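You operate a simulated robot arm through the tools that you are given. There is no shell and no other tool. Be economical: measure what you need, move in short steps, check, and stop when the job is done.

You run a simulated two-armed robot. Do the job below in one go: nothing can be reset, and whatever is moved stays where it is left.

## Task
Hang both silver short legs on the green-tipped bar and jog the line on.
Fine: one step; isolator on only after hanging, off at the end.

It is judged by the outcome, as a careful person would: the job done as asked, and still so three seconds after it is handed in. It fails if anything else is knocked over, pushed out of place, dropped, spilled or broken.

## Robot
Two 7-joint arms with two-finger parallel grippers on one trunk, on a base that drives. Base frame: it is fixed to the floor where the robot stands at the start and does not move with it; the origin is under the middle of the robot, x ahead of it, y to its left, z up. Readings come in cm, degrees, newtons and seconds.
The left shoulder is at the start at [5, 16.8, 120.7], the right one opposite. Places, roughly: arm rail [-100, 100, 125]; green-tipped bar [-100, 60, 140]; line isolator [-50, 140, 140]; on button [-50, 140, 110]; short leg [-75, 125, 125]. Payload 1.57 kg a hand.
Tool frame (each hand has its own): the origin (TCP) lies between the finger pads and is the grasp point; the fingertips stand 3 cm ahead of it; z points along the fingers, y is the line along which they close. Largest opening 8 cm; finger width 1.7, thickness 1.2; the body of the gripper, 4 by 8.2 cm, starts 8 cm behind the TCP.
Orientation is that of the tool frame in the base frame, as a unit quaternion [x, y, z, w]. With the fingers straight down and closing along the base's y, the tool's x points along the base's -x, its y along +y and its z along -z.

## Interface
- The arms move only by the tool jog_arm. It takes "left_deltas", "right_deltas" or both (then of equal length, played together; a hand with none holds still); each is a list of rows, each a list of 7 numbers: the shift along the tool's x, y, z in mm, then the turn, a rotation vector about the tool's x, y, z in degrees, then the closure, from 0 (fully open) to 1 (shut). In form: [[dx, dy, dz, ax, ay, az, gripper], ...]. A call has 1 to 12 rows; each row is the pose to reach, as a shift and turn from the pose commanded when the call began, along the tool's axes at that moment. Each row takes 0.2 s and may step no farther than 5 cm and 8.6 degrees from the row before; otherwise, or with a gripper value out of range, the whole call is refused. A pose out of reach is approached as far as the arm can. The call stops where the force on the tool passes 40 N (or 10 N more than at its start, if that is more) or the arm is blocked; 0.2 s more then pass. The fingers move at their own pace (about 4.5 cm/s each) and stop on an object; they squeeze with about 40 N. The grip force told is the motor's: it shows also when the fingers shut on nothing. Time passes only in rows, and 0.2 s behind the last, so rows that repeat a pose let the fingers close. It gives the time, the measured TCP pose, the force on the tool (base axes), the opening and the grip force at its end, in the units of the frame above (readings bear some noise), with the torque about the TCP (base axes, N m) and any sound that the robot's microphone picked up.
- Cameras (640 x 400 px; columns grow to the right, rows downward): "scene" is now at [12.01, -4.09, 141.89]; the picture's right is [-0.45, -0.89, 0.00], its down [-0.50, 0.25, -0.83] and it looks along [0.74, -0.37, -0.56] (base axes); focal length 214 px, centre (320, 200). "left" rides on the left gripper at [7.2, 0.7, -12.2] in its tool frame; the picture's right is [-0.09, 1.00, 0.00], its down [-0.84, -0.08, -0.54] and it looks along [-0.54, -0.05, 0.84] (tool axes); focal length 238 px, centre (320, 200). "right" rides on the right gripper at [7.2, -0.7, -12.2] in its tool frame; the picture's right is [0.09, 1.00, 0.00], its down [-0.84, 0.08, -0.54] and it looks along [-0.54, 0.05, 0.84] (tool axes); focal length 238 px, centre (320, 200). There is no depth. A picture from a camera that has moved, and an enlarged one, comes with that camera's place and axes in the base frame and with its lens.
- capture(camera): a new picture of that camera. No time passes.
- raise_lower(by): slides the trunk up (or, below 0, down) by that many cm; the arms and the scene camera ride with it, the base frame stays. It gives what a move gives, with no picture.
- roll_base(legs): drives the robot by 1 to 6 legs, each [ahead, left, turn to the left] in cm, cm and degrees, along the robot's own axes; the way and the turn of a leg run together, so that a leg with both is an arc; at most 150 cm and 180 degrees a leg. The arms and the cameras ride along, it lands a little off, and it stops where it bumps. It gives what a move gives.
- turn_head(pan, tilt): turns the head with the scene camera to pan (to the left, within 80 degrees either way) and tilt (down, from -29 to 69), counted from straight ahead of the robot. It gives what a move gives.
- zoom(camera, box): a new picture of the part [left, top, right, bottom] of that camera's present view, enlarged. No time passes.
- job_done(): hands the job in; it is judged then, once.

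Go step by step. Nothing tells you exact positions but the pictures and the camera data: compare them with the known pose of the tool, close in by small moves and look again before you grip or let go. The budget is 120 turns and 100 pictures, counting those below and the enlarged ones. Unless the task says otherwise, let go and move clear before handing in, and close with one line.

The tools are called as a command line: name --argument value ..., lists and objects as JSON in quotes. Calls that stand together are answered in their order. jog_arm: Moves the arms, as the interface text tells. Its arguments: {"type":"object","properties":{"left_deltas":{"type":"array","items":{"type":"array","items":{"type":"number"}}},"right_deltas":{"type":"array","items":{"type":"array","items":{"type":"number"}}}},"required":[]} The other tools are called the same way: raise_lower (by) slides the trunk up or down; roll_base (legs) drives the base; turn_head (pan, tilt) turns the head that bears the scene camera; capture (camera) takes a picture; zoom (camera, box) takes an enlarged picture of a part of a camera's view; job_done () hands the job in.

At the start:

```text
clock: 0.0
left_position: [38.41, 14.63, 100.03]
left_orientation: [0.0, 1.0, 0.0, 0.0]
left_force: [-0.3, -0.4, 0.0]
left_wrist_torque: [-0.01, 0.0, 0.0]
left_gripper_width: 8.0
left_gripper_force: 0.1
right_position: [35.81, -20.1, 99.97]
right_orientation: [0.0, 1.0, 0.0, 0.0]
right_force: [0.1, -0.3, -0.5]
right_wrist_torque: [0.0, 0.01, -0.02]
right_gripper_width: 8.0
right_gripper_force: 0.0
trunk travel left (down, up): [-37.5, 6.8]
robot x, y, heading: [0.08, 0.0, -0.2]
head pan, tilt: [-26.6, 34.2]
```

scene: 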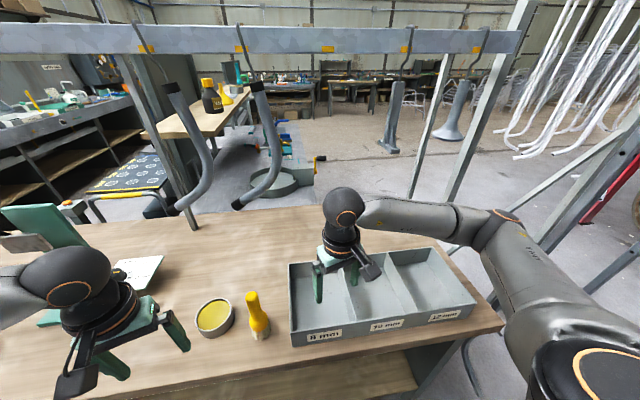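
right: 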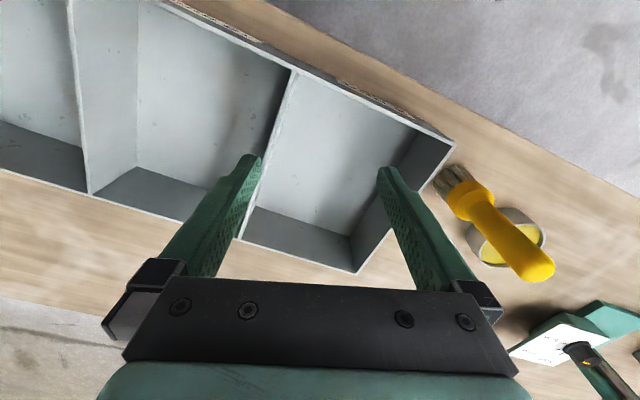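
left: 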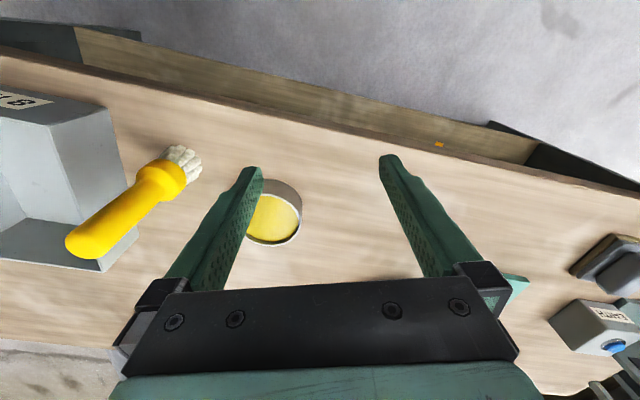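

I see a bench ahead with a tray and a brush, and hanging parts beyond it. The listed places are behind me and to my left, so I look around before driving.

turn_head --pan 80 --tilt 15

capture --camera "scene"

```text
clock: 1.8
left_position: [38.34, 14.68, 100.08]
left_orientation: [0.001, 1.0, 0.0, 0.0]
left_force: [-0.4, -0.8, 0.0]
left_wrist_torque: [0.02, 0.0, 0.03]
left_gripper_width: 8.01
left_gripper_force: 0.1
right_position: [35.72, -20.31, 100.12]
right_orientation: [0.0, 1.0, 0.0, 0.001]
right_force: [-0.3, -0.3, 0.6]
right_wrist_torque: [-0.05, 0.01, 0.01]
right_gripper_width: 7.99
right_gripper_force: 0.1
trunk travel left (down, up): [-37.5, 6.8]
robot x, y, heading: [-0.14, 0.15, 0.2]
head pan, tilt: [80.0, 15.0]
```

```text
96 pictures are left
camera scene: at [5.73, 9.07, 144.96], right [0.98, -0.17, 0.0], down [-0.05, -0.26, -0.97], along [0.17, 0.95, -0.26], focal length 214 px, centre (320, 200)
```

scene: 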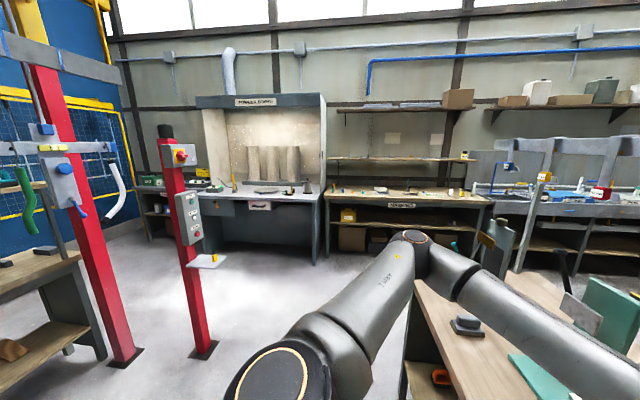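

The red post at left carries the isolator and button box, and the rail with hanging parts is further left. I raise the hands clear of the bench before rolling back and turning.

zoom --camera "scene" --box '[0, 80, 260, 280]'

jog_arm --left_deltas '[[0, 0, -50, 0, 0, 0, 0], [0, 0, -100, 0, 0, 0, 0], [0, 0, -150, 0, 0, 0, 0], [30, 0, -190, 0, 0, 0, 0], [70, 0, -190, 0, 0, 0, 0], [110, 0, -190, 0, 0, 0, 0]]' --right_deltas '[[0, 0, -50, 0, 0, 0, 0], [0, 0, -100, 0, 0, 0, 0], [0, 0, -150, 0, 0, 0, 0], [30, 0, -190, 0, 0, 0, 0], [70, 0, -190, 0, 0, 0, 0], [110, 0, -190, 0, 0, 0, 0]]'

```text
2.00 times, centred on (130, 180) of scene
camera zoom: at [5.73, 9.07, 144.96], right [0.98, -0.17, 0.0], down [-0.05, -0.26, -0.97], along [0.17, 0.95, -0.26], focal length 429 px, centre (700, 240)
```

zoom: 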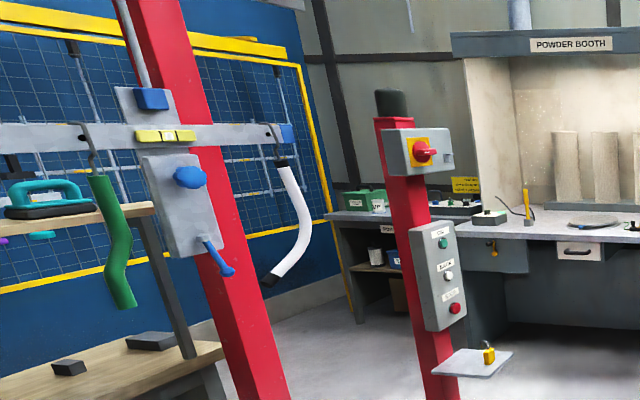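

```text
clock: 3.2
left_position: [27.25, 14.61, 118.95]
left_orientation: [0.0, 1.0, 0.001, -0.001]
left_force: [-1.1, 0.1, 0.9]
left_wrist_torque: [0.04, -0.01, 0.05]
left_gripper_width: 8.0
left_gripper_force: 0.1
right_position: [24.64, -20.24, 118.94]
right_orientation: [0.001, 1.0, 0.0, 0.001]
right_force: [-0.3, 0.5, 0.0]
right_wrist_torque: [0.01, -0.04, 0.01]
right_gripper_width: 7.99
right_gripper_force: 0.0
trunk travel left (down, up): [-37.5, 6.8]
robot x, y, heading: [0.15, 0.43, 0.2]
head pan, tilt: [80.0, 15.0]
```

Isolator, three-button box and a padlock on a shelf are on the post; a second red post carries a bar with green and white items. I turn left in place and look.

roll_base --legs '[[-15, 0, 0], [0, 0, 120]]'

turn_head --pan 0 --tilt 10

capture --camera "scene"

```text
clock: 9.6
left_position: [-41.0, 17.15, 118.84]
left_orientation: [0.858, -0.513, 0.0, 0.0]
left_force: [0.0, 0.6, -0.1]
left_wrist_torque: [0.02, -0.02, 0.0]
left_gripper_width: 8.0
left_gripper_force: 0.1
right_position: [-9.04, 31.47, 118.93]
right_orientation: [0.858, -0.513, 0.001, 0.0]
right_force: [0.1, -0.7, -0.1]
right_wrist_torque: [-0.01, 0.01, 0.0]
right_gripper_width: 7.98
right_gripper_force: 0.1
trunk travel left (down, up): [-37.5, 6.8]
robot x, y, heading: [-15.1, 0.06, 118.3]
head pan, tilt: [80.0, 15.0]
```

```text
clock: 11.1
left_position: [-40.95, 17.18, 118.93]
left_orientation: [0.858, -0.513, 0.0, 0.0]
left_force: [-0.4, -0.6, 0.4]
left_wrist_torque: [-0.01, -0.04, 0.0]
left_gripper_width: 8.0
left_gripper_force: 0.1
right_position: [-9.14, 31.41, 118.84]
right_orientation: [0.858, -0.514, -0.001, 0.0]
right_force: [-0.2, -0.3, 0.7]
right_wrist_torque: [0.02, -0.03, 0.04]
right_gripper_width: 7.98
right_gripper_force: 0.1
trunk travel left (down, up): [-37.5, 6.8]
robot x, y, heading: [-15.53, -0.01, 118.0]
head pan, tilt: [0.0, 10.0]
```

```text
94 pictures are left
camera scene: at [-21.34, 11.58, 145.77], right [0.88, 0.47, 0.0], down [0.08, -0.15, -0.98], along [-0.47, 0.87, -0.17], focal length 214 px, centre (320, 200)
```

scene: 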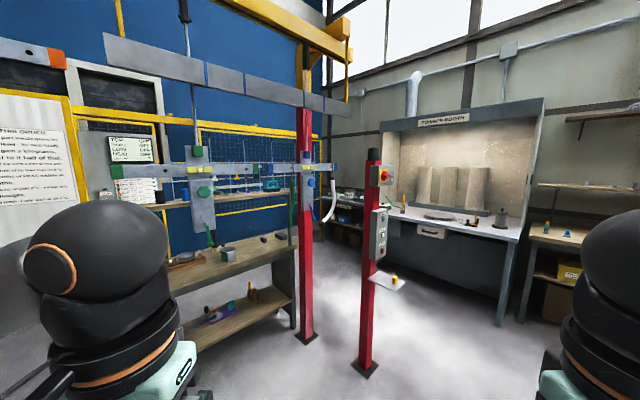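

zoom --camera "scene" --box '[60, 130, 240, 290]'

zoom --camera "scene" --box '[220, 130, 420, 310]'

turn_head --pan 45 --tilt 15

capture --camera "scene"

```text
2.50 times, centred on (150, 210) of scene
camera zoom: at [-21.34, 11.58, 145.77], right [0.88, 0.47, 0.0], down [0.08, -0.15, -0.98], along [-0.47, 0.87, -0.17], focal length 536 px, centre (745, 175)
```

zoom: 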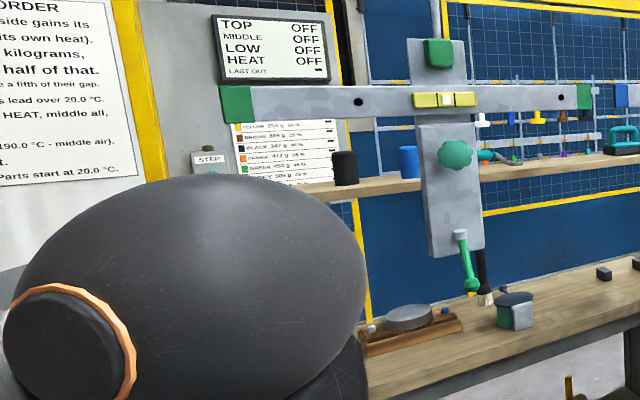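

```text
2.22 times, centred on (320, 220) of scene
camera zoom: at [-21.34, 11.58, 145.77], right [0.88, 0.47, 0.0], down [0.08, -0.15, -0.98], along [-0.47, 0.87, -0.17], focal length 477 px, centre (320, 156)
```

zoom: 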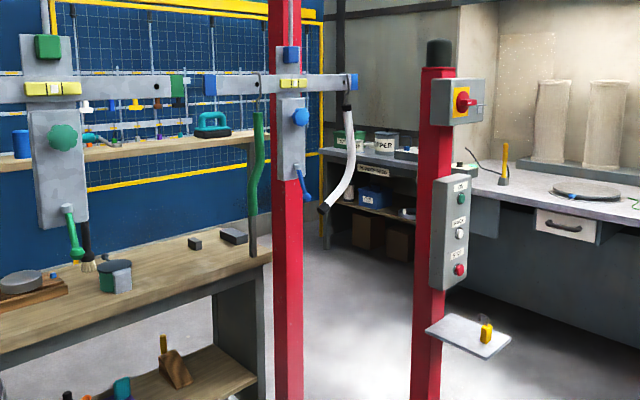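

```text
clock: 12.2
left_position: [-41.0, 17.16, 118.97]
left_orientation: [0.858, -0.513, 0.0, 0.0]
left_force: [-0.5, -0.1, -0.1]
left_wrist_torque: [-0.01, 0.06, 0.01]
left_gripper_width: 7.99
left_gripper_force: 0.0
right_position: [-9.0, 31.42, 118.96]
right_orientation: [0.858, -0.514, 0.0, 0.0]
right_force: [0.3, 0.2, -0.2]
right_wrist_torque: [0.0, 0.03, 0.0]
right_gripper_width: 8.01
right_gripper_force: 0.1
trunk travel left (down, up): [-37.5, 6.8]
robot x, y, heading: [-15.2, -0.28, 118.0]
head pan, tilt: [45.0, 15.0]
```

```text
91 pictures are left
camera scene: at [-25.88, 6.09, 144.96], right [0.29, 0.96, 0.0], down [0.25, -0.07, -0.97], along [-0.92, 0.28, -0.26], focal length 214 px, centre (320, 200)
```

scene: 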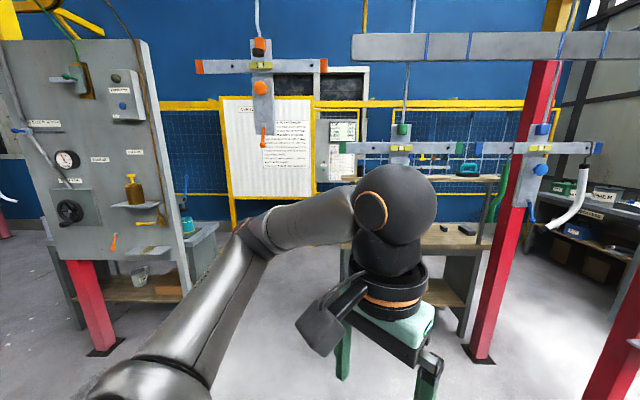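

The line has orange, green and blue bars, with notices behind. I read the notices and look for the silver legs.

zoom --camera "scene" --box '[215, 90, 325, 200]'

zoom --camera "scene" --box '[315, 110, 415, 190]'

zoom --camera "scene" --box '[440, 100, 640, 260]'

turn_head --pan -65 --tilt 10

capture --camera "scene"

```text
3.64 times, centred on (270, 145) of scene
camera zoom: at [-25.88, 6.09, 144.96], right [0.29, 0.96, 0.0], down [0.25, -0.07, -0.97], along [-0.92, 0.28, -0.26], focal length 780 px, centre (502, 400)
```

zoom: 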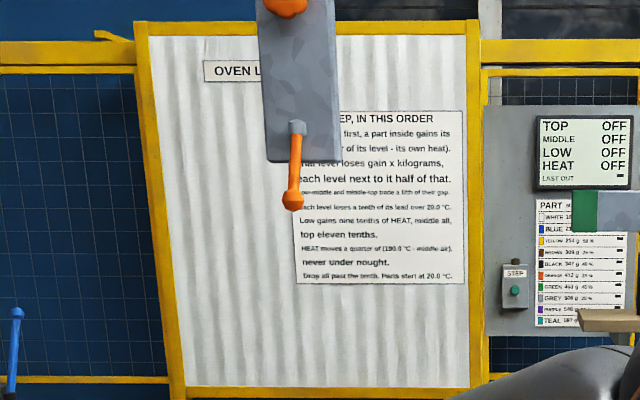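

```text
5.00 times, centred on (365, 150) of scene
camera zoom: at [-25.88, 6.09, 144.96], right [0.29, 0.96, 0.0], down [0.25, -0.07, -0.97], along [-0.92, 0.28, -0.26], focal length 1072 px, centre (95, 450)
```

zoom: 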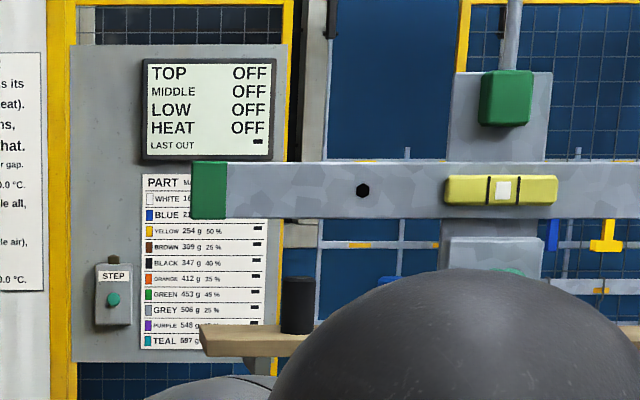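

```text
2.50 times, centred on (540, 180) of scene
camera zoom: at [-25.88, 6.09, 144.96], right [0.29, 0.96, 0.0], down [0.25, -0.07, -0.97], along [-0.92, 0.28, -0.26], focal length 536 px, centre (-230, 250)
```

zoom: 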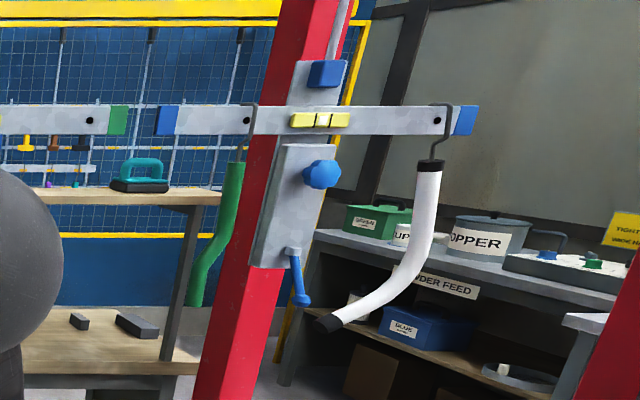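

```text
clock: 14.1
left_position: [-40.93, 17.17, 118.94]
left_orientation: [0.858, -0.514, 0.0, 0.0]
left_force: [0.0, 0.9, 0.0]
left_wrist_torque: [0.0, 0.01, -0.02]
left_gripper_width: 7.99
left_gripper_force: 0.1
right_position: [-9.02, 31.32, 118.75]
right_orientation: [0.858, -0.514, 0.0, 0.0]
right_force: [0.2, 1.1, -0.7]
right_wrist_torque: [0.01, -0.02, 0.01]
right_gripper_width: 8.03
right_gripper_force: 0.0
trunk travel left (down, up): [-37.5, 6.8]
robot x, y, heading: [-14.73, -0.15, 118.2]
head pan, tilt: [-65.0, 10.0]
```

```text
87 pictures are left
camera scene: at [-11.38, 10.84, 145.77], right [0.8, -0.6, 0.0], down [-0.1, -0.14, -0.98], along [0.59, 0.79, -0.17], focal length 214 px, centre (320, 200)
```

scene: 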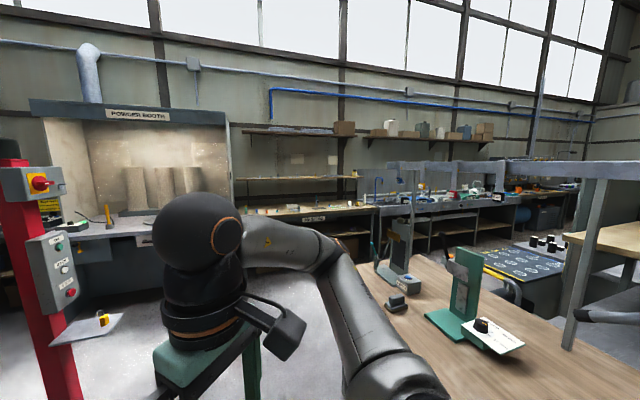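

The place list puts "short leg" where the white piece hangs on the blue bar, but grey pieces also hang from the rail over the bench I started at. I look back there and at the white piece to tell which are silver short legs.

turn_head --pan -80 --tilt 10

zoom --camera "scene" --box '[380, 60, 640, 260]'

turn_head --pan 10 --tilt 5

zoom --camera "scene" --box '[240, 100, 440, 260]'

```text
clock: 14.8
left_position: [-40.97, 17.15, 118.96]
left_orientation: [0.858, -0.513, 0.0, -0.001]
left_force: [0.2, 0.7, 0.3]
left_wrist_torque: [-0.02, 0.02, 0.02]
left_gripper_width: 8.0
left_gripper_force: 0.3
right_position: [-9.13, 31.34, 118.92]
right_orientation: [0.858, -0.514, 0.0, 0.0]
right_force: [0.0, 0.1, 0.0]
right_wrist_torque: [-0.04, 0.0, 0.04]
right_gripper_width: 7.98
right_gripper_force: 0.1
trunk travel left (down, up): [-37.5, 6.8]
robot x, y, heading: [-15.2, 0.18, 118.2]
head pan, tilt: [-80.0, 10.0]
```

```text
2.00 times, centred on (510, 160) of scene
camera zoom: at [-9.64, 9.15, 145.77], right [0.62, -0.79, 0.0], down [-0.14, -0.11, -0.98], along [0.77, 0.61, -0.17], focal length 429 px, centre (-60, 280)
```

zoom: 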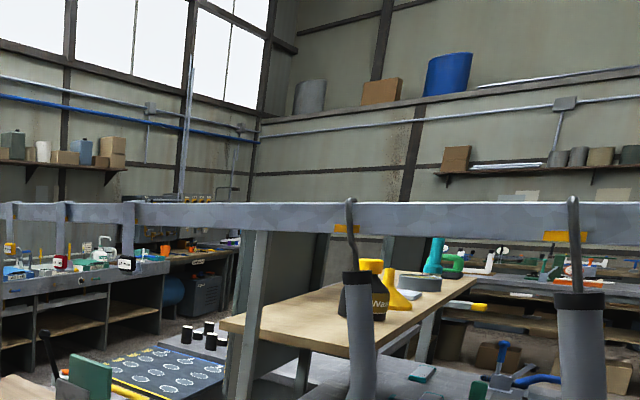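

```text
clock: 16.5
left_position: [-40.97, 17.22, 118.95]
left_orientation: [0.858, -0.514, 0.0, 0.0]
left_force: [-0.3, 0.5, 0.3]
left_wrist_torque: [0.01, 0.01, 0.01]
left_gripper_width: 7.99
left_gripper_force: 0.1
right_position: [-9.07, 31.39, 118.94]
right_orientation: [0.858, -0.514, 0.001, -0.001]
right_force: [-0.3, 0.9, -0.2]
right_wrist_torque: [0.03, -0.02, 0.0]
right_gripper_width: 8.01
right_gripper_force: 0.1
trunk travel left (down, up): [-37.5, 6.8]
robot x, y, heading: [-15.13, -0.22, 118.3]
head pan, tilt: [10.0, 5.0]
```

```text
2.50 times, centred on (340, 180) of scene
camera zoom: at [-22.62, 10.61, 146.58], right [0.79, 0.62, 0.0], down [0.05, -0.07, -1.0], along [-0.62, 0.78, -0.09], focal length 536 px, centre (270, 250)
```

zoom: 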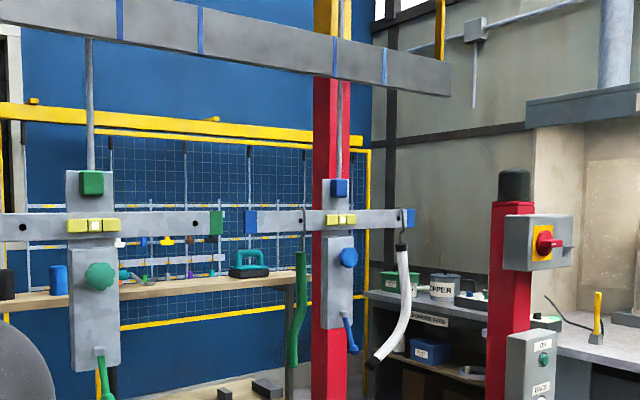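

The grey pieces on the bench rail look bare steel with a black collar on a hook, the same shape as the coated ones on the line. I turn back for a proper look.

roll_base --legs '[[0, 0, -125]]'

turn_head --pan 0 --tilt 10

capture --camera "scene"

```text
clock: 22.1
left_position: [13.71, 11.28, 118.79]
left_orientation: [0.062, 0.998, -0.001, -0.001]
left_force: [0.3, -0.6, -0.7]
left_wrist_torque: [-0.02, 0.05, 0.01]
left_gripper_width: 7.99
left_gripper_force: 0.1
right_position: [6.91, -23.12, 118.84]
right_orientation: [0.061, 0.998, 0.0, -0.001]
right_force: [0.5, -0.3, 0.0]
right_wrist_torque: [0.02, 0.02, 0.0]
right_gripper_width: 8.0
right_gripper_force: 0.0
trunk travel left (down, up): [-37.5, 6.8]
robot x, y, heading: [-15.17, -0.02, -7.1]
head pan, tilt: [10.0, 5.0]
```

```text
clock: 22.8
left_position: [13.73, 11.16, 118.83]
left_orientation: [0.061, 0.998, 0.0, -0.001]
left_force: [-0.6, -0.5, -0.7]
left_wrist_torque: [0.0, -0.01, 0.0]
left_gripper_width: 7.99
left_gripper_force: 0.1
right_position: [6.86, -23.05, 118.96]
right_orientation: [0.062, 0.998, 0.0, 0.0]
right_force: [0.2, -0.3, 0.2]
right_wrist_torque: [0.01, -0.03, 0.01]
right_gripper_width: 8.01
right_gripper_force: 0.1
trunk travel left (down, up): [-37.5, 6.8]
robot x, y, heading: [-15.0, -0.35, -7.2]
head pan, tilt: [0.0, 10.0]
```

```text
84 pictures are left
camera scene: at [-1.85, -1.76, 145.77], right [-0.12, -0.99, 0.0], down [-0.17, 0.02, -0.98], along [0.98, -0.12, -0.17], focal length 214 px, centre (320, 200)
```

scene: 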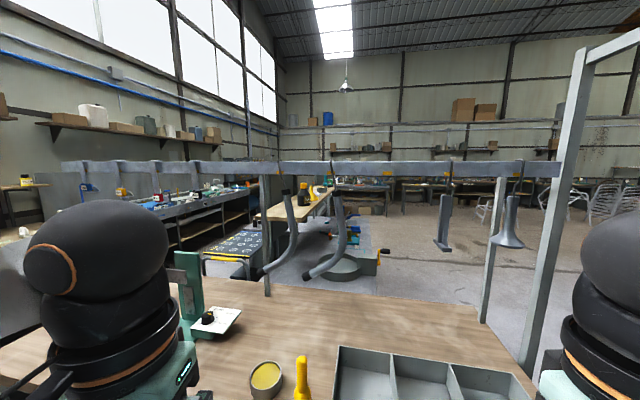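

zoom --camera "scene" --box '[250, 150, 390, 290]'

zoom --camera "scene" --box '[400, 140, 580, 280]'

zoom --camera "scene" --box '[50, 140, 270, 300]'

```text
2.86 times, centred on (320, 220) of scene
camera zoom: at [-1.85, -1.76, 145.77], right [-0.12, -0.99, 0.0], down [-0.17, 0.02, -0.98], along [0.98, -0.12, -0.17], focal length 613 px, centre (320, 143)
```

zoom: 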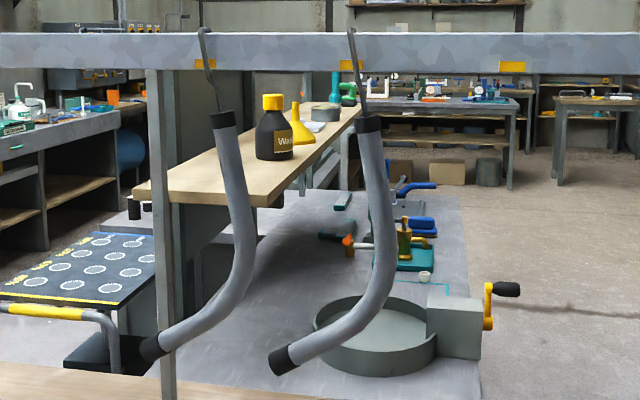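

```text
2.86 times, centred on (490, 210) of scene
camera zoom: at [-1.85, -1.76, 145.77], right [-0.12, -0.99, 0.0], down [-0.17, 0.02, -0.98], along [0.98, -0.12, -0.17], focal length 613 px, centre (-166, 171)
```

zoom: 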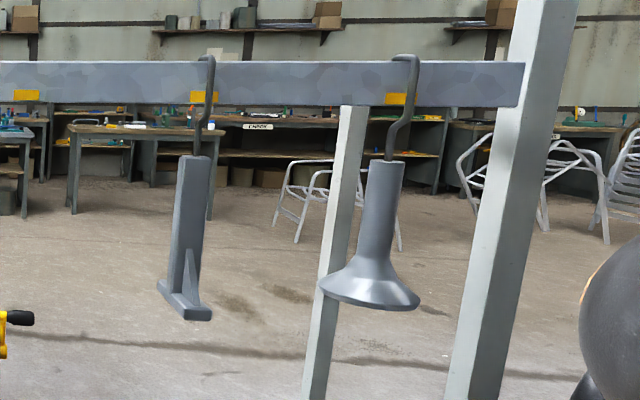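

```text
2.50 times, centred on (160, 220) of scene
camera zoom: at [-1.85, -1.76, 145.77], right [-0.12, -0.99, 0.0], down [-0.17, 0.02, -0.98], along [0.98, -0.12, -0.17], focal length 536 px, centre (720, 150)
```

zoom: 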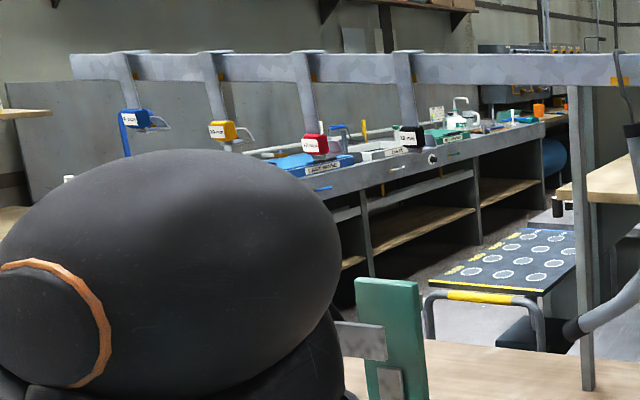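

Two identical curved steel tubes hang on this rail, plus two differing straight ones. Before deciding, I survey the rest of the room.

turn_head --pan -80 --tilt 10

capture --camera "scene"

roll_base --legs '[[0, 0, 170]]'

turn_head --pan 0 --tilt 10

capture --camera "scene"

turn_head --pan 80 --tilt 10

capture --camera "scene"

```text
clock: 24.4
left_position: [13.72, 11.21, 118.99]
left_orientation: [0.061, 0.998, 0.0, 0.0]
left_force: [-0.2, -0.2, 0.4]
left_wrist_torque: [0.03, -0.02, 0.01]
left_gripper_width: 8.0
left_gripper_force: 0.0
right_position: [6.8, -23.01, 118.99]
right_orientation: [0.061, 0.998, 0.0, 0.0]
right_force: [-0.7, 0.3, -0.5]
right_wrist_torque: [-0.01, -0.05, 0.01]
right_gripper_width: 8.0
right_gripper_force: 0.0
trunk travel left (down, up): [-37.5, 6.8]
robot x, y, heading: [-15.57, -0.23, -7.3]
head pan, tilt: [-80.0, 10.0]
```

```text
80 pictures are left
camera scene: at [-10.59, -9.91, 145.77], right [-1.0, -0.05, 0.0], down [-0.01, 0.17, -0.98], along [0.05, -0.98, -0.17], focal length 214 px, centre (320, 200)
```

scene: 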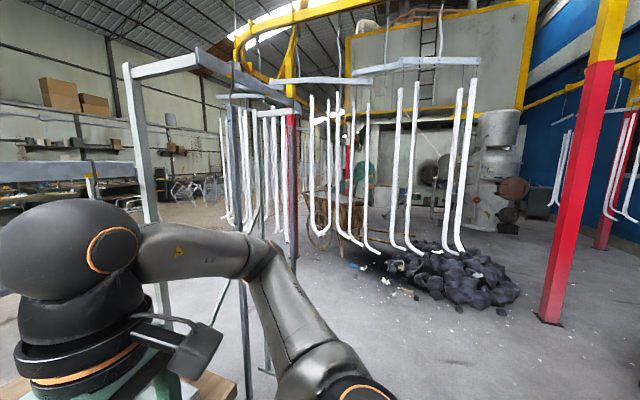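

```text
clock: 31.7
left_position: [-45.53, -5.95, 118.88]
left_orientation: [0.989, -0.15, 0.0, 0.0]
left_force: [-0.7, -0.5, 0.5]
left_wrist_torque: [0.0, 0.01, 0.0]
left_gripper_width: 7.99
left_gripper_force: 0.1
right_position: [-32.85, 26.51, 118.97]
right_orientation: [0.989, -0.15, 0.0, 0.001]
right_force: [-0.1, 0.3, 1.5]
right_wrist_torque: [0.01, 0.0, -0.01]
right_gripper_width: 7.99
right_gripper_force: 0.1
trunk travel left (down, up): [-37.5, 6.8]
robot x, y, heading: [-14.98, -0.05, 162.6]
head pan, tilt: [-80.0, 10.0]
```

```text
clock: 33.2
left_position: [-45.56, -5.91, 118.86]
left_orientation: [0.989, -0.149, 0.0, 0.0]
left_force: [-0.4, 0.6, 0.5]
left_wrist_torque: [-0.01, 0.01, 0.01]
left_gripper_width: 8.01
left_gripper_force: 0.0
right_position: [-32.81, 26.58, 118.91]
right_orientation: [0.989, -0.149, 0.0, 0.0]
right_force: [0.3, -0.5, -0.4]
right_wrist_torque: [-0.02, -0.02, 0.01]
right_gripper_width: 7.98
right_gripper_force: 0.1
trunk travel left (down, up): [-37.5, 6.8]
robot x, y, heading: [-15.2, -0.3, 162.8]
head pan, tilt: [0.0, 10.0]
```

```text
79 pictures are left
camera scene: at [-27.75, 3.8, 145.77], right [0.3, 0.96, 0.0], down [0.17, -0.05, -0.98], along [-0.94, 0.29, -0.17], focal length 214 px, centre (320, 200)
```

scene: 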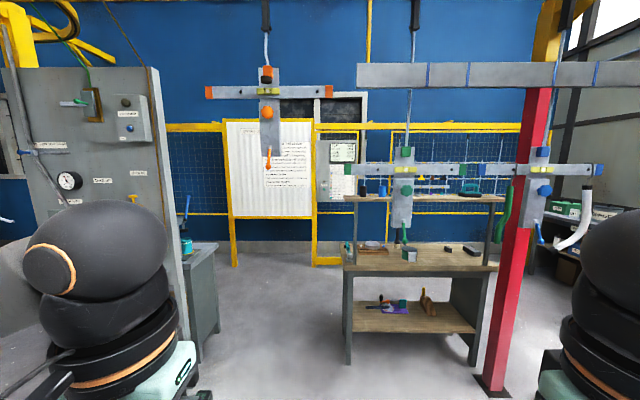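

```text
clock: 34.8
left_position: [-45.51, -5.73, 118.83]
left_orientation: [0.989, -0.149, 0.0, 0.0]
left_force: [0.3, 0.0, -0.6]
left_wrist_torque: [-0.03, 0.0, -0.01]
left_gripper_width: 8.0
left_gripper_force: 0.1
right_position: [-32.8, 26.61, 118.97]
right_orientation: [0.989, -0.15, 0.0, -0.001]
right_force: [0.3, 0.1, 0.2]
right_wrist_torque: [0.04, -0.03, -0.01]
right_gripper_width: 8.03
right_gripper_force: 0.0
trunk travel left (down, up): [-37.5, 6.8]
robot x, y, heading: [-14.93, 0.38, 162.7]
head pan, tilt: [80.0, 10.0]
```

```text
78 pictures are left
camera scene: at [-23.12, -7.22, 145.77], right [-0.89, 0.46, 0.0], down [0.08, 0.15, -0.98], along [-0.45, -0.88, -0.17], focal length 214 px, centre (320, 200)
```

scene: 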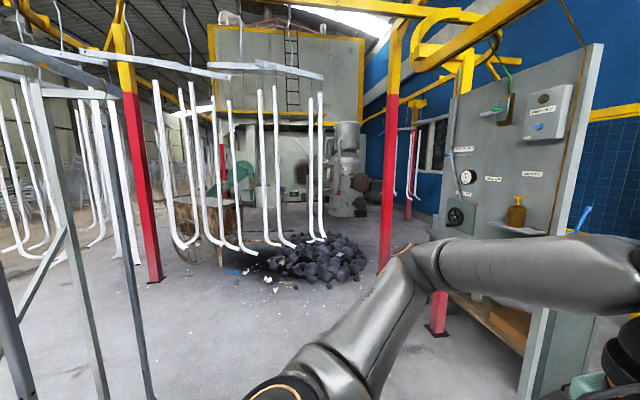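

The white J tubes round the line are the long legs, so the two grey curved ones on the bench rail are the silver short legs. I go closer to the green bar to see how things hang on it.

roll_base --legs '[[0, 0, 17.3], [12, -60, 0]]'

turn_head --pan 0 --tilt 10

capture --camera "scene"

```text
clock: 39.2
left_position: [-54.96, 44.54, 118.81]
left_orientation: [1.0, 0.007, -0.001, 0.0]
left_force: [0.3, 0.2, -0.2]
left_wrist_torque: [-0.02, 0.01, -0.04]
left_gripper_width: 7.97
left_gripper_force: 0.2
right_position: [-52.87, 79.18, 118.99]
right_orientation: [1.0, 0.008, -0.001, -0.001]
right_force: [1.2, -0.5, 0.5]
right_wrist_torque: [0.0, 0.02, -0.03]
right_gripper_width: 8.0
right_gripper_force: 0.1
trunk travel left (down, up): [-37.5, 6.8]
robot x, y, heading: [-27.84, 59.65, -179.2]
head pan, tilt: [80.0, 10.0]
```

```text
clock: 40.7
left_position: [-55.0, 44.31, 118.79]
left_orientation: [1.0, 0.006, 0.0, -0.001]
left_force: [0.6, 0.8, 0.4]
left_wrist_torque: [0.0, 0.0, -0.01]
left_gripper_width: 8.02
left_gripper_force: 0.0
right_position: [-52.79, 79.35, 118.96]
right_orientation: [1.0, 0.007, -0.001, 0.0]
right_force: [-0.4, 0.6, -0.8]
right_wrist_torque: [0.01, -0.02, 0.0]
right_gripper_width: 8.0
right_gripper_force: 0.3
trunk travel left (down, up): [-37.5, 6.8]
robot x, y, heading: [-27.71, 59.51, -179.3]
head pan, tilt: [0.0, 10.0]
```

```text
77 pictures are left
camera scene: at [-41.03, 59.1, 145.77], right [-0.01, 1.0, 0.0], down [0.17, 0.0, -0.98], along [-0.98, -0.01, -0.17], focal length 214 px, centre (320, 200)
```

scene: 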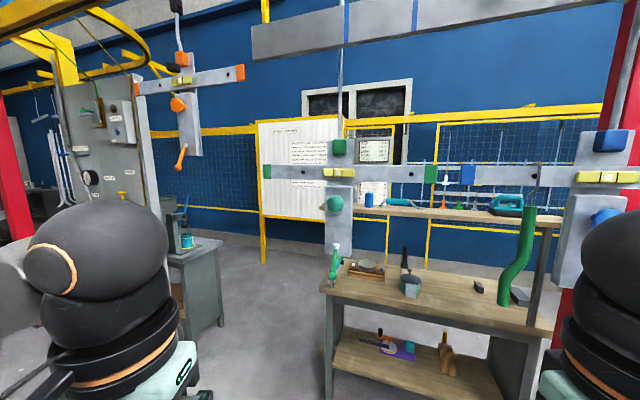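

zoom --camera "scene" --box '[250, 110, 450, 290]'

turn_head --pan -35 --tilt 10

capture --camera "scene"

zoom --camera "scene" --box '[180, 100, 360, 260]'

zoom --camera "scene" --box '[440, 80, 640, 300]'

```text
2.22 times, centred on (350, 200) of scene
camera zoom: at [-41.03, 59.1, 145.77], right [-0.01, 1.0, 0.0], down [0.17, 0.0, -0.98], along [-0.98, -0.01, -0.17], focal length 477 px, centre (253, 200)
```

zoom: 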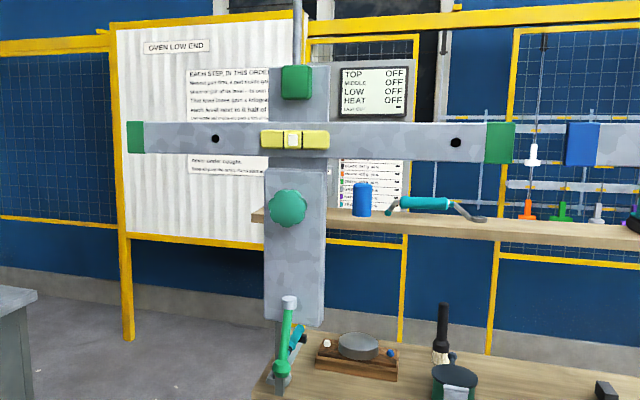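

```text
clock: 41.7
left_position: [-55.02, 44.3, 118.97]
left_orientation: [1.0, 0.007, 0.0, 0.0]
left_force: [0.4, -0.3, -0.3]
left_wrist_torque: [-0.01, 0.0, 0.0]
left_gripper_width: 8.01
left_gripper_force: 0.2
right_position: [-52.83, 79.2, 118.78]
right_orientation: [1.0, 0.007, 0.0, 0.0]
right_force: [-0.3, -0.1, -0.2]
right_wrist_torque: [0.0, 0.01, 0.02]
right_gripper_width: 8.0
right_gripper_force: 0.0
trunk travel left (down, up): [-37.5, 6.8]
robot x, y, heading: [-27.79, 59.27, -179.5]
head pan, tilt: [-35.0, 10.0]
```

```text
75 pictures are left
camera scene: at [-39.42, 64.46, 145.77], right [0.56, 0.83, 0.0], down [0.14, -0.1, -0.98], along [-0.81, 0.55, -0.17], focal length 214 px, centre (320, 200)
```

scene: 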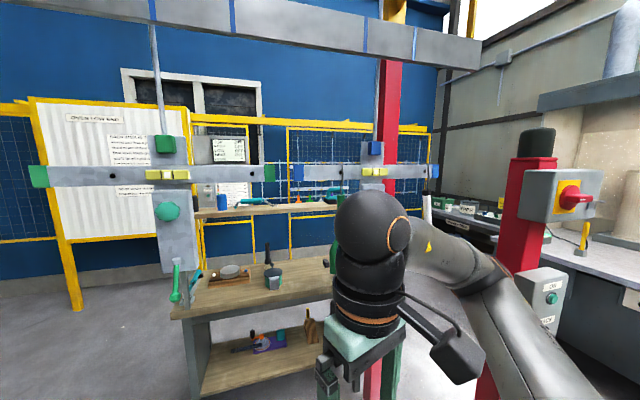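

```text
2.50 times, centred on (270, 180) of scene
camera zoom: at [-39.42, 64.46, 145.77], right [0.56, 0.83, 0.0], down [0.14, -0.1, -0.98], along [-0.81, 0.55, -0.17], focal length 536 px, centre (445, 250)
```

zoom: 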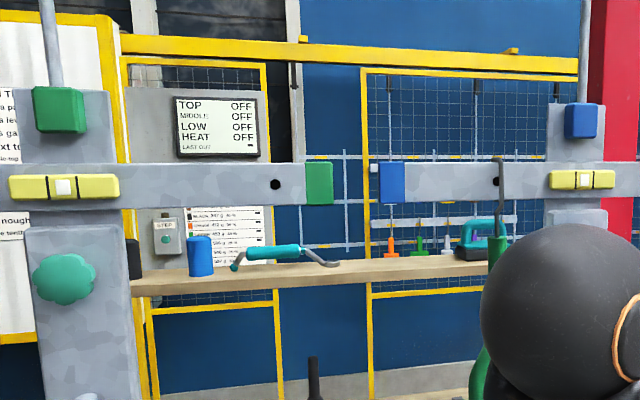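

```text
1.82 times, centred on (540, 190) of scene
camera zoom: at [-39.42, 64.46, 145.77], right [0.56, 0.83, 0.0], down [0.14, -0.1, -0.98], along [-0.81, 0.55, -0.17], focal length 390 px, centre (-80, 218)
```

zoom: 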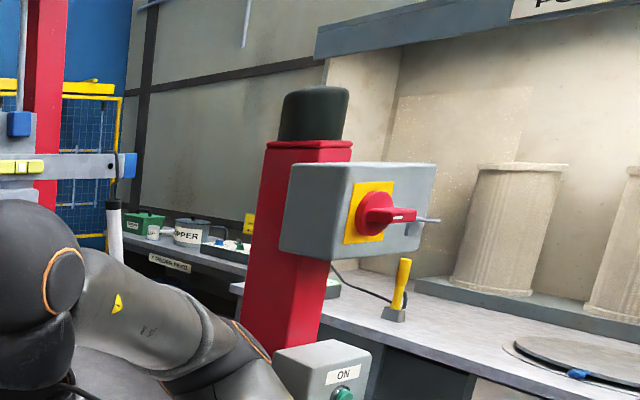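

The green bar is empty, about 4 cm tall, centre near [-94, 63, 143] and yawed slightly, with holes at each side. I roll nearer for details of the carrier before fetching the legs.

roll_base --legs '[[18, 0, 0]]'

turn_head --pan 0 --tilt 15

capture --camera "scene"

zoom --camera "scene" --box '[250, 100, 450, 300]'

turn_head --pan -50 --tilt 10

capture --camera "scene"

```text
clock: 43.2
left_position: [-72.55, 44.27, 118.81]
left_orientation: [1.0, 0.007, 0.0, 0.0]
left_force: [-1.5, 0.2, -0.2]
left_wrist_torque: [0.0, -0.01, 0.02]
left_gripper_width: 8.0
left_gripper_force: 0.1
right_position: [-70.29, 79.03, 118.87]
right_orientation: [1.0, 0.006, 0.001, 0.0]
right_force: [-0.2, 0.3, -0.1]
right_wrist_torque: [0.03, -0.02, -0.03]
right_gripper_width: 8.02
right_gripper_force: 0.0
trunk travel left (down, up): [-37.5, 6.8]
robot x, y, heading: [-44.81, 59.36, -179.3]
head pan, tilt: [-35.0, 10.0]
```

```text
clock: 44.2
left_position: [-72.38, 44.11, 118.8]
left_orientation: [1.0, 0.007, 0.001, 0.0]
left_force: [0.4, 0.6, -0.7]
left_wrist_torque: [-0.01, 0.0, -0.01]
left_gripper_width: 7.99
left_gripper_force: 0.2
right_position: [-70.23, 78.98, 118.9]
right_orientation: [1.0, 0.006, -0.001, 0.0]
right_force: [0.1, 1.0, 0.0]
right_wrist_torque: [0.0, 0.0, -0.01]
right_gripper_width: 8.0
right_gripper_force: 0.1
trunk travel left (down, up): [-37.5, 6.8]
robot x, y, heading: [-45.0, 59.27, -179.1]
head pan, tilt: [0.0, 15.0]
```

```text
72 pictures are left
camera scene: at [-58.48, 58.88, 144.96], right [-0.01, 1.0, 0.0], down [0.26, 0.0, -0.97], along [-0.97, -0.01, -0.26], focal length 214 px, centre (320, 200)
```

scene: 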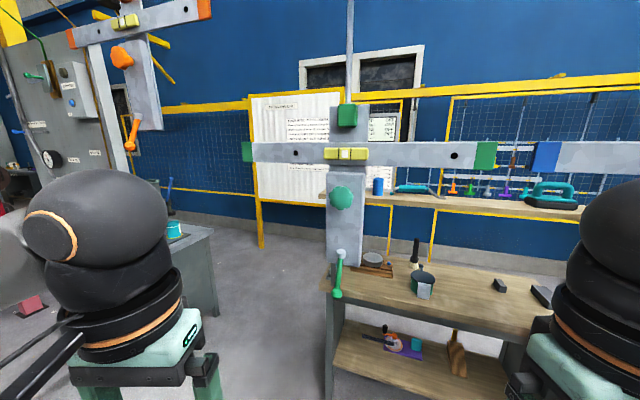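

```text
2.00 times, centred on (350, 200) of scene
camera zoom: at [-58.48, 58.88, 144.96], right [-0.01, 1.0, 0.0], down [0.26, 0.0, -0.97], along [-0.97, -0.01, -0.26], focal length 429 px, centre (260, 200)
```

zoom: 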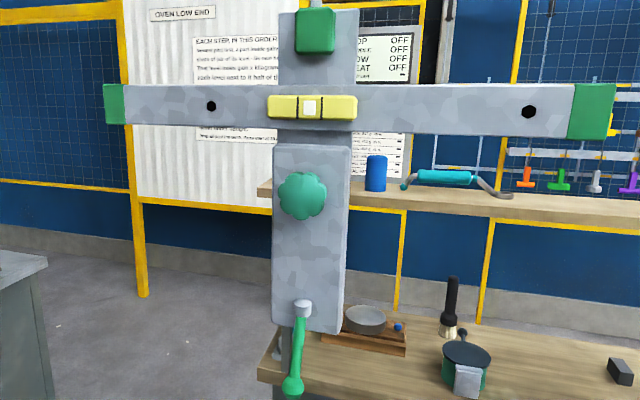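

```text
clock: 45.4
left_position: [-72.38, 44.2, 118.83]
left_orientation: [1.0, 0.006, 0.0, 0.0]
left_force: [-0.6, -0.4, 0.3]
left_wrist_torque: [0.02, -0.02, 0.0]
left_gripper_width: 8.01
left_gripper_force: 0.1
right_position: [-70.11, 79.1, 118.84]
right_orientation: [1.0, 0.006, 0.0, -0.001]
right_force: [-0.4, 0.3, -0.1]
right_wrist_torque: [-0.01, -0.01, -0.01]
right_gripper_width: 8.02
right_gripper_force: 0.0
trunk travel left (down, up): [-37.5, 6.8]
robot x, y, heading: [-44.89, 58.98, -179.2]
head pan, tilt: [-50.0, 10.0]
```

```text
70 pictures are left
camera scene: at [-55.22, 66.04, 145.77], right [0.76, 0.65, 0.0], down [0.11, -0.13, -0.98], along [-0.64, 0.75, -0.17], focal length 214 px, centre (320, 200)
```

scene: 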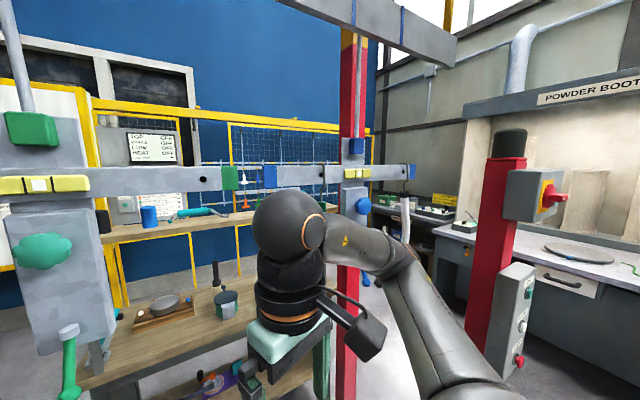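

zoom --camera "scene" --box '[255, 120, 435, 300]'

zoom --camera "scene" --box '[470, 150, 600, 380]'

zoom --camera "scene" --box '[0, 90, 240, 400]'

```text
2.22 times, centred on (345, 210) of scene
camera zoom: at [-55.22, 66.04, 145.77], right [0.76, 0.65, 0.0], down [0.11, -0.13, -0.98], along [-0.64, 0.75, -0.17], focal length 477 px, centre (264, 178)
```

zoom: 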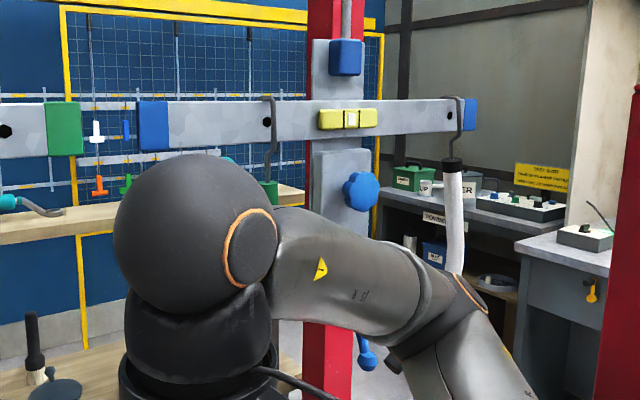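

```text
1.74 times, centred on (535, 265) of scene
camera zoom: at [-55.22, 66.04, 145.77], right [0.76, 0.65, 0.0], down [0.11, -0.13, -0.98], along [-0.64, 0.75, -0.17], focal length 373 px, centre (-54, 87)
```

zoom: 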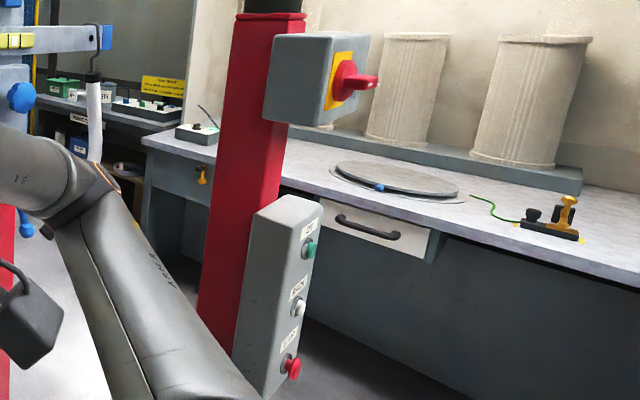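

```text
1.29 times, centred on (120, 245) of scene
camera zoom: at [-55.22, 66.04, 145.77], right [0.76, 0.65, 0.0], down [0.11, -0.13, -0.98], along [-0.64, 0.75, -0.17], focal length 277 px, centre (578, 142)
```

zoom: 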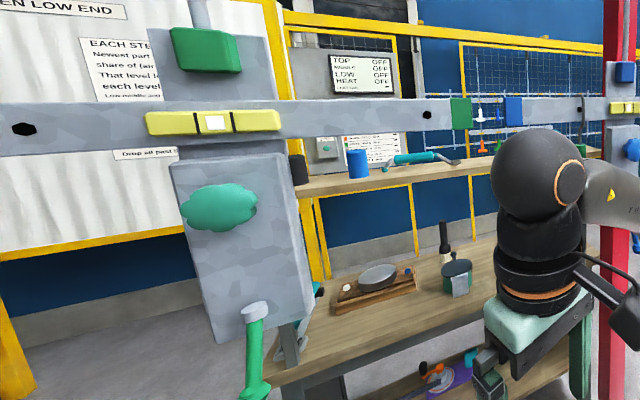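

Hooks simply sit over the bar's top edge beside the holes. Now I go back to the bench: the legs' tops are near [63, 1, 137] and [62, -15, 137].

roll_base --legs '[[-30, 63, 0], [0, 0, 179.2], [3, 0, 0]]'

turn_head --pan 0 --tilt 20

capture --camera "scene"

```text
clock: 56.9
left_position: [15.15, 11.54, 118.84]
left_orientation: [0.005, 1.0, 0.0, -0.001]
left_force: [0.1, -0.1, -0.4]
left_wrist_torque: [0.0, 0.01, 0.01]
left_gripper_width: 8.01
left_gripper_force: 0.1
right_position: [12.3, -23.29, 118.89]
right_orientation: [0.004, 1.0, 0.0, 0.0]
right_force: [0.5, -0.2, -0.8]
right_wrist_torque: [-0.03, 0.01, -0.02]
right_gripper_width: 7.99
right_gripper_force: 0.0
trunk travel left (down, up): [-37.5, 6.8]
robot x, y, heading: [-12.39, -3.1, -0.6]
head pan, tilt: [-50.0, 10.0]
```

```text
clock: 58.1
left_position: [15.04, 11.43, 118.84]
left_orientation: [0.005, 1.0, 0.0, 0.0]
left_force: [0.0, 0.9, -0.4]
left_wrist_torque: [0.01, -0.01, 0.01]
left_gripper_width: 8.02
left_gripper_force: 0.1
right_position: [12.1, -23.4, 118.93]
right_orientation: [0.005, 1.0, 0.0, 0.0]
right_force: [-0.6, 0.8, 0.2]
right_wrist_torque: [0.01, -0.02, -0.01]
right_gripper_width: 8.01
right_gripper_force: 0.0
trunk travel left (down, up): [-37.5, 6.8]
robot x, y, heading: [-12.24, -2.8, -0.6]
head pan, tilt: [0.0, 20.0]
```

```text
66 pictures are left
camera scene: at [1.03, -3.21, 144.14], right [-0.01, -1.0, 0.0], down [-0.34, 0.0, -0.94], along [0.94, -0.01, -0.34], focal length 214 px, centre (320, 200)
```

scene: 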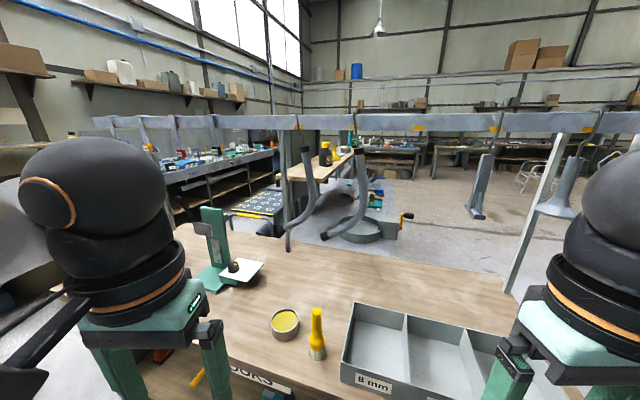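

I rotate both tools to horizontal, pointing ahead, while moving them forward short of the legs.

jog_arm --left_deltas '[[-28, 0, -8, 0, -8.2, 0, 0], [-56, 0, -16, 0, -16.4, 0, 0], [-84, 0, -24, 0, -24.6, 0, 0], [-112, 0, -32, 0, -32.8, 0, 0], [-140, 0, -40, 0, -41, 0, 0], [-168, 0, -48, 0, -49.2, 0, 0], [-196, 0, -56, 0, -57.4, 0, 0], [-224, 0, -64, 0, -65.6, 0, 0], [-252, 0, -72, 0, -73.8, 0, 0], [-280, 0, -80, 0, -82, 0, 0], [-300, 0, -88, 0, -90, 0, 0]]' --right_deltas '[[-28, 0, -8, 0, -8.2, 0, 0], [-56, 0, -16, 0, -16.4, 0, 0], [-84, 0, -24, 0, -24.6, 0, 0], [-112, 0, -32, 0, -32.8, 0, 0], [-140, 0, -40, 0, -41, 0, 0], [-168, 0, -48, 0, -49.2, 0, 0], [-196, 0, -56, 0, -57.4, 0, 0], [-224, 0, -64, 0, -65.6, 0, 0], [-252, 0, -72, 0, -73.8, 0, 0], [-280, 0, -80, 0, -82, 0, 0], [-300, 0, -88, 0, -90, 0, 0]]'

capture --camera "scene"

capture --camera "left"

capture --camera "right"

```text
clock: 60.5
left_position: [44.92, 11.48, 127.64]
left_orientation: [0.002, 0.706, -0.002, 0.708]
left_force: [0.2, 0.4, -0.1]
left_wrist_torque: [-0.02, 0.02, -0.02]
left_gripper_width: 7.99
left_gripper_force: 0.0
right_position: [41.29, -21.74, 127.61]
right_orientation: [-0.011, 0.72, 0.006, 0.694]
right_force: [-0.1, 0.1, 0.5]
right_wrist_torque: [0.0, -0.01, -0.06]
right_gripper_width: 7.98
right_gripper_force: 0.2
right hand out of reach, approached as far as the arm can: row 11
trunk travel left (down, up): [-37.5, 6.8]
robot x, y, heading: [-12.06, -3.08, -0.7]
head pan, tilt: [0.0, 20.0]
```

```text
65 pictures are left
camera scene: at [0.99, -3.08, 144.15], right [-0.01, -1.0, 0.0], down [-0.34, 0.0, -0.94], along [0.94, -0.01, -0.34], focal length 214 px, centre (320, 200)
```

scene: 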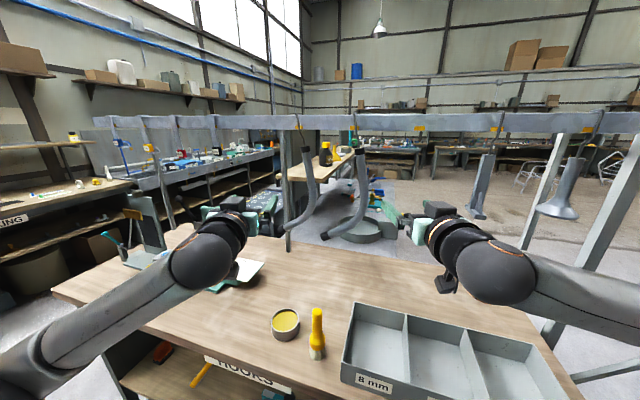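

```text
64 pictures are left
camera left: at [32.84, 12.27, 120.5], right [0.01, 1.0, 0.09], down [-0.54, -0.07, 0.84], along [0.84, -0.06, 0.54], focal length 238 px, centre (320, 200)
```

left: 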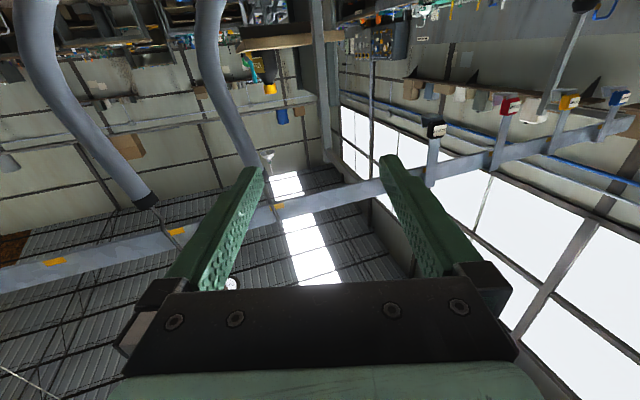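

```text
63 pictures are left
camera right: at [29.06, -22.75, 120.99], right [-0.03, 0.99, -0.1], down [-0.51, 0.07, 0.86], along [0.86, 0.07, 0.51], focal length 238 px, centre (320, 200)
```

right: 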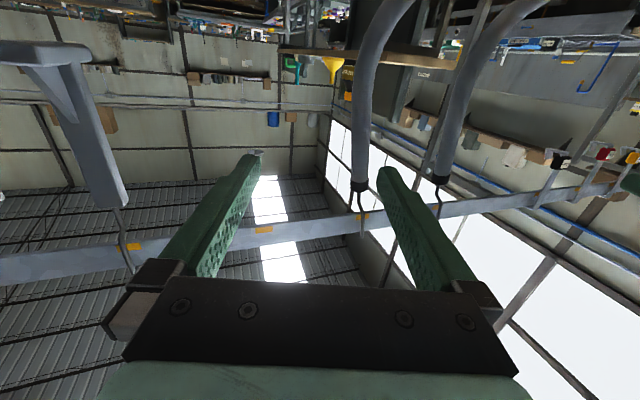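

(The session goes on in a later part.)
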